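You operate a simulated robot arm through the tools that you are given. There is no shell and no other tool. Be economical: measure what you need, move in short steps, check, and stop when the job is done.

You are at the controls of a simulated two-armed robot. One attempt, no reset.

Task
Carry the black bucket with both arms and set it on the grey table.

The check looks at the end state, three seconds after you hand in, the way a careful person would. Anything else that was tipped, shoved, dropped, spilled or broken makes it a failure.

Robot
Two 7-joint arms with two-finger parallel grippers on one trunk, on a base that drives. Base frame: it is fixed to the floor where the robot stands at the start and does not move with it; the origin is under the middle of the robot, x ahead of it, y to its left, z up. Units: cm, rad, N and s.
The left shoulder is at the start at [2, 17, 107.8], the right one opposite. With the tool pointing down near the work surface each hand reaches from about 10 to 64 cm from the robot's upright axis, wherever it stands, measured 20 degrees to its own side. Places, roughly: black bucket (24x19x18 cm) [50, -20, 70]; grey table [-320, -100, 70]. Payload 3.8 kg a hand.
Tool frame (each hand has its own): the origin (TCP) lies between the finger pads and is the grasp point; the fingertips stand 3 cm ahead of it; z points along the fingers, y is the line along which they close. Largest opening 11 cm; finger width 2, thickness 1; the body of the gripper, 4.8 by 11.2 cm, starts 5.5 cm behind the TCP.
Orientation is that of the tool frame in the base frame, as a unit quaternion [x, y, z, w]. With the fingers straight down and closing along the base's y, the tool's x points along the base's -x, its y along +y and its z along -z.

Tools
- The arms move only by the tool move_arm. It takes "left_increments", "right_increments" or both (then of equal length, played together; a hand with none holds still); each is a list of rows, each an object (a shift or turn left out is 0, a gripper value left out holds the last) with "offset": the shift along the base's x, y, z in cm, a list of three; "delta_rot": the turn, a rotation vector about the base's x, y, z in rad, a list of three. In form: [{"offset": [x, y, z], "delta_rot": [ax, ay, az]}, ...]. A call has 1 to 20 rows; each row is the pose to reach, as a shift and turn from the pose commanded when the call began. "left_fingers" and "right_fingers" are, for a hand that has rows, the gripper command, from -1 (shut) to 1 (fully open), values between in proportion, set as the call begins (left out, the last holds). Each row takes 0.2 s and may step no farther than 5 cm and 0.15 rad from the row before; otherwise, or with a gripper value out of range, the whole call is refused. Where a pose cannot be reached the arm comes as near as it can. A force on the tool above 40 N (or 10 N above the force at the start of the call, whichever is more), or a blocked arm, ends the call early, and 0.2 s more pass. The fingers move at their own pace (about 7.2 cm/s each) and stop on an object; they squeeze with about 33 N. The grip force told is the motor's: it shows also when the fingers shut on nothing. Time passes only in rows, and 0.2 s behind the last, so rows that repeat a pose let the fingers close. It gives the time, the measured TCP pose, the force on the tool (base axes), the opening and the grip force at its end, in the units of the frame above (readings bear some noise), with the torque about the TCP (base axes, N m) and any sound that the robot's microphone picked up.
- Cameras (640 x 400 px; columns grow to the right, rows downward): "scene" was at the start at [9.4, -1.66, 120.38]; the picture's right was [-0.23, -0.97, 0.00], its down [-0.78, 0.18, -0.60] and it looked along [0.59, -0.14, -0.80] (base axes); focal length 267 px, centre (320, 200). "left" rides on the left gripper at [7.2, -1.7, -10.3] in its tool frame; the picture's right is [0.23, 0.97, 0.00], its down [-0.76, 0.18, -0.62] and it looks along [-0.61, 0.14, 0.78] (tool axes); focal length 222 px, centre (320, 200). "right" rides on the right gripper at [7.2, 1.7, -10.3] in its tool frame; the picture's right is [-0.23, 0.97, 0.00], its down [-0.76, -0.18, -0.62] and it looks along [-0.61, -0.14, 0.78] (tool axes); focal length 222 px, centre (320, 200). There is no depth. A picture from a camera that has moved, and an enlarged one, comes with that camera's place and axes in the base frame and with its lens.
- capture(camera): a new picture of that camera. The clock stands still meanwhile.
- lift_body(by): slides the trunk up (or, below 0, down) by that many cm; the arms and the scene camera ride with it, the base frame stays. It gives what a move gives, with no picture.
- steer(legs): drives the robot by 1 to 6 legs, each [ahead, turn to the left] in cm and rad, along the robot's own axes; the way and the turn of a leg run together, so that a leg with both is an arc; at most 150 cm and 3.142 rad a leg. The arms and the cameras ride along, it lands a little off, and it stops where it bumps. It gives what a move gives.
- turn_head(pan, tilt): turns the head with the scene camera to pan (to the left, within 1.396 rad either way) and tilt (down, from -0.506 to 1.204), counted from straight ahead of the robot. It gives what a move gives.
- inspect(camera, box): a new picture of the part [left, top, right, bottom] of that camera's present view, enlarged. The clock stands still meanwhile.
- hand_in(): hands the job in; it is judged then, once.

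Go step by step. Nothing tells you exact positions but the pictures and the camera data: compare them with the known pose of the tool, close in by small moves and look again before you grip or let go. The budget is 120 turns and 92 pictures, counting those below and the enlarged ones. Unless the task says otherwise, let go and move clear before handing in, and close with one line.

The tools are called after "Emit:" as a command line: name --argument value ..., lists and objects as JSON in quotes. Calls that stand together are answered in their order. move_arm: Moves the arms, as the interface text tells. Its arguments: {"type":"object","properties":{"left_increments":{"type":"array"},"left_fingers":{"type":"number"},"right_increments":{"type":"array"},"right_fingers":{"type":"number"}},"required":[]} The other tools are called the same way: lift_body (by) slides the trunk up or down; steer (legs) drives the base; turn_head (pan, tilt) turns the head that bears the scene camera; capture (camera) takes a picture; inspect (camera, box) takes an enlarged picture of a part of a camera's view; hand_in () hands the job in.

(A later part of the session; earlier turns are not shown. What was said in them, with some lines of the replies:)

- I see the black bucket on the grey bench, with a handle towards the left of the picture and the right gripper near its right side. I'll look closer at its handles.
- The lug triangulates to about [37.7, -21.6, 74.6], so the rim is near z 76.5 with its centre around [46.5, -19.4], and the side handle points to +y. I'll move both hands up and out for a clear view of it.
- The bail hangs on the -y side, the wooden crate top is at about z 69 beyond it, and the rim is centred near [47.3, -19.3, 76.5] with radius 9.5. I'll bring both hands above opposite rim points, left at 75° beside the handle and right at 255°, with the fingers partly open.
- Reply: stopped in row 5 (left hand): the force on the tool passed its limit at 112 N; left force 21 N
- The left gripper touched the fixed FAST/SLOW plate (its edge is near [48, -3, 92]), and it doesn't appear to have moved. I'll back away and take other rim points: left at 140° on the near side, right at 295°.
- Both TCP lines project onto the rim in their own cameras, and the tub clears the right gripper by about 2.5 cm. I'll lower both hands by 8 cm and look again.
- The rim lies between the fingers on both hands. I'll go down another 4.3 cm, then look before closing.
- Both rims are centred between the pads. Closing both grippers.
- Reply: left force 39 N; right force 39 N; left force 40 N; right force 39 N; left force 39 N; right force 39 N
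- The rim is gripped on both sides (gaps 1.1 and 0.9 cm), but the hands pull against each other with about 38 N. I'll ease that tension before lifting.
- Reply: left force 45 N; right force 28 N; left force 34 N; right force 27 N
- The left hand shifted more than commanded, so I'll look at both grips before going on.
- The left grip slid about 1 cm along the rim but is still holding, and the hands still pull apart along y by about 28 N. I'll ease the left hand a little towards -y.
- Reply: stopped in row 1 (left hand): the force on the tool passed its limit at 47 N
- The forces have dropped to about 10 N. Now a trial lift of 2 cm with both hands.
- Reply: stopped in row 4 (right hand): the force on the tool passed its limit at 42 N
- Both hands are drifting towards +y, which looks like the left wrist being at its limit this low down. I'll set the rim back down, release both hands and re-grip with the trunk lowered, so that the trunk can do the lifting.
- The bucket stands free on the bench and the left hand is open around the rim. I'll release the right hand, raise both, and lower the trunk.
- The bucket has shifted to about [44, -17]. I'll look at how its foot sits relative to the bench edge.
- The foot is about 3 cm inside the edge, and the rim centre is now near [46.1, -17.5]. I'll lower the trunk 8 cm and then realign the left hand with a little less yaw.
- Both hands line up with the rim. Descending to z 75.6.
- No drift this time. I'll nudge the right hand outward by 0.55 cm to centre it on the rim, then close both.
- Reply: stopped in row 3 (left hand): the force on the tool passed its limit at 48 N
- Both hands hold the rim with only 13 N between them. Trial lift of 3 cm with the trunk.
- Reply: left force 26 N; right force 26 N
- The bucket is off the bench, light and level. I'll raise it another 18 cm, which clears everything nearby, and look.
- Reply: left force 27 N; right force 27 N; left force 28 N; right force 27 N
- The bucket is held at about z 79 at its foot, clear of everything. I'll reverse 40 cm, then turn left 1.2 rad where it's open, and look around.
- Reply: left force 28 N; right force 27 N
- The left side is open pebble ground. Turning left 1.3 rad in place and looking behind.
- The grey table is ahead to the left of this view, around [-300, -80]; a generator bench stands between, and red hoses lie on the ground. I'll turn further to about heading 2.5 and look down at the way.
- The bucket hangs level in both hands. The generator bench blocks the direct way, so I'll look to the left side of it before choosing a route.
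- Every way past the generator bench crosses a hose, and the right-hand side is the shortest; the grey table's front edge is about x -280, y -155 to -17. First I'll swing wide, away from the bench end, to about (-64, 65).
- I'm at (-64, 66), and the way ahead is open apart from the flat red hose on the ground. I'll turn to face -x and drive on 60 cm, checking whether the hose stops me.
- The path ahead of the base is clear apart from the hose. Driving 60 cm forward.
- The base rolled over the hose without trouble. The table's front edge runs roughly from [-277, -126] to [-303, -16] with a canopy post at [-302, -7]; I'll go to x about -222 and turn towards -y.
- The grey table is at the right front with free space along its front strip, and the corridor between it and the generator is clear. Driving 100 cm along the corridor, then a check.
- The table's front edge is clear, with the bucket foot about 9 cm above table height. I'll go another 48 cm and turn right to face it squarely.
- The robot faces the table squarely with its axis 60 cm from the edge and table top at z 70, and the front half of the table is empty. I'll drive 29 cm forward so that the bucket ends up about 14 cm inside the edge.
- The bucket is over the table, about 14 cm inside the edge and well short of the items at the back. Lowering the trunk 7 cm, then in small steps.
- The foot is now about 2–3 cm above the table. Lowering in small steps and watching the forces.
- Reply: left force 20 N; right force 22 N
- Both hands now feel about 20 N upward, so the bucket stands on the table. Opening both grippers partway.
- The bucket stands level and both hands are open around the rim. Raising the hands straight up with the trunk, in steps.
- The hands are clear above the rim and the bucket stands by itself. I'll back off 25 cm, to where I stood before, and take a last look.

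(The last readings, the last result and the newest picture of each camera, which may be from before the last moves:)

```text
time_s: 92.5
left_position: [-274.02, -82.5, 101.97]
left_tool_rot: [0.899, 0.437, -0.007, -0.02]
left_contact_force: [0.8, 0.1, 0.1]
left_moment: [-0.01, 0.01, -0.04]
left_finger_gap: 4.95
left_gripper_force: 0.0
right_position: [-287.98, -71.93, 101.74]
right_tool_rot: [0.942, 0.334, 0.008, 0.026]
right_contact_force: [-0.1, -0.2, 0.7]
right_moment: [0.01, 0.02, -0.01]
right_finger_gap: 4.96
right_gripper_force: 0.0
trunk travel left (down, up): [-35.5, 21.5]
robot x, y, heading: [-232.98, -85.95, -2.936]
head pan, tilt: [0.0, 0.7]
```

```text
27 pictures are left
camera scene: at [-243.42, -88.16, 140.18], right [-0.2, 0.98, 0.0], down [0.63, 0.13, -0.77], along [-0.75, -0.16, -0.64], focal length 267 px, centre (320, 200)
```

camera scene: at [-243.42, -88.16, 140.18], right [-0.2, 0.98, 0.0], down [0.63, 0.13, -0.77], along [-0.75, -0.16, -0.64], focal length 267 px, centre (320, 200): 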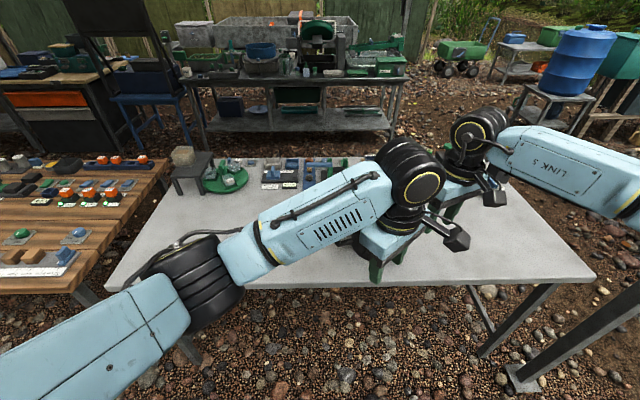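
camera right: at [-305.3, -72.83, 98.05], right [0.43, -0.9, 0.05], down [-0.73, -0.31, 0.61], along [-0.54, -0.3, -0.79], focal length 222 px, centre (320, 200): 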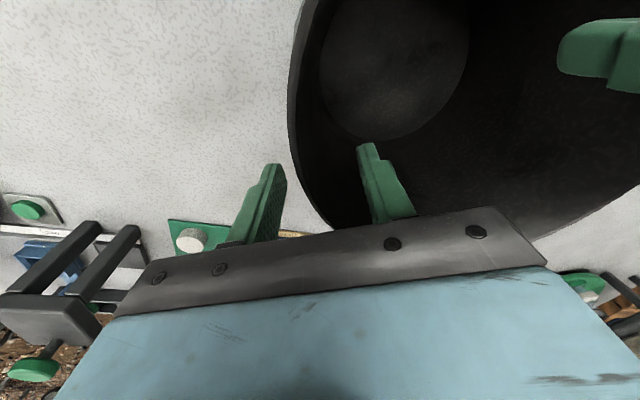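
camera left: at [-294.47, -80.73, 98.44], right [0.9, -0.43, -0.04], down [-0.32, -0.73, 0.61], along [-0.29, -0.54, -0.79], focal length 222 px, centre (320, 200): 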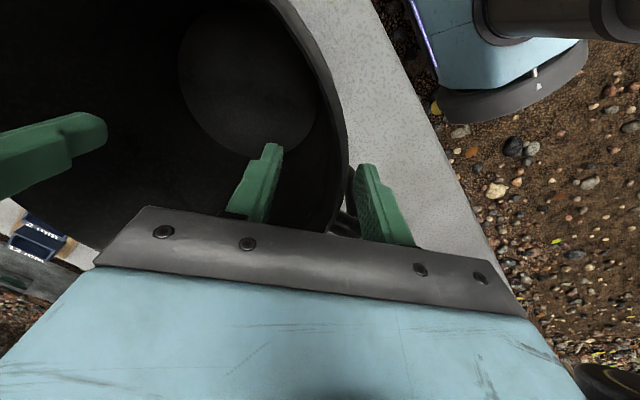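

The wrists hide the bucket from the head, so I'll check it with the hand cameras.

Emit:
capture --camera "right"

Emit:
inspect --camera "scene" --box '[330, 160, 510, 280]'

```text
26 pictures are left
camera right: at [-281.54, -68.2, 112.09], right [0.44, -0.9, 0.05], down [-0.72, -0.31, 0.61], along [-0.53, -0.31, -0.79], focal length 222 px, centre (320, 200)
```

right: 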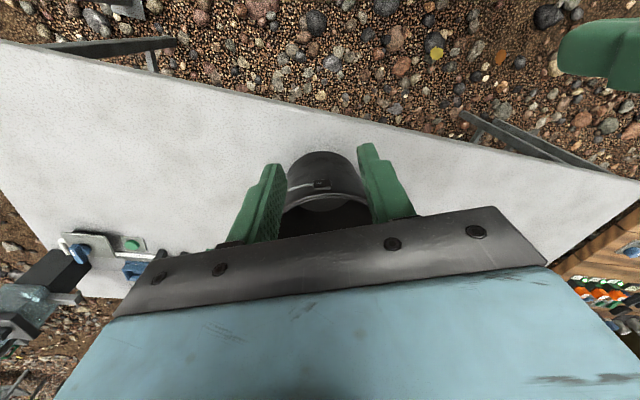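

```text
3.33 times, centred on (420, 220) of scene
camera zoom: at [-243.42, -88.16, 140.18], right [-0.2, 0.98, 0.0], down [0.63, 0.13, -0.77], along [-0.75, -0.16, -0.64], focal length 891 px, centre (-13, 133)
```

zoom: 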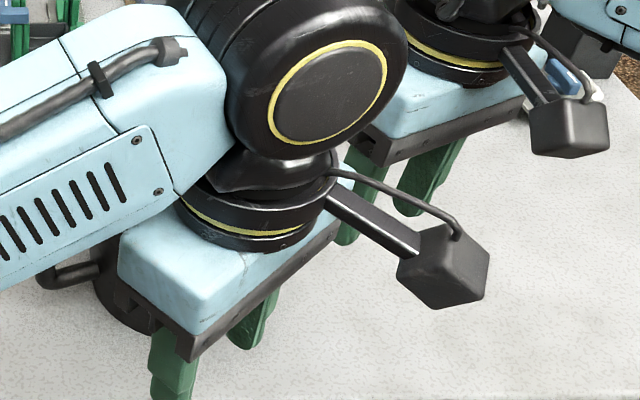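

The bucket stands upright on the grey table, well inside the edge, with both hands clear and nothing near it disturbed. Handing in.

Emit:
hand_in

```text
The job is handed in.
```

I carried the black bucket with both arms and set it upright on the grey table, then let go and backed clear; early on, the left gripper bumped the FAST/SLOW plate by the bench (112 N), which did not appear to move, and the base rolled over a red hose on the ground.
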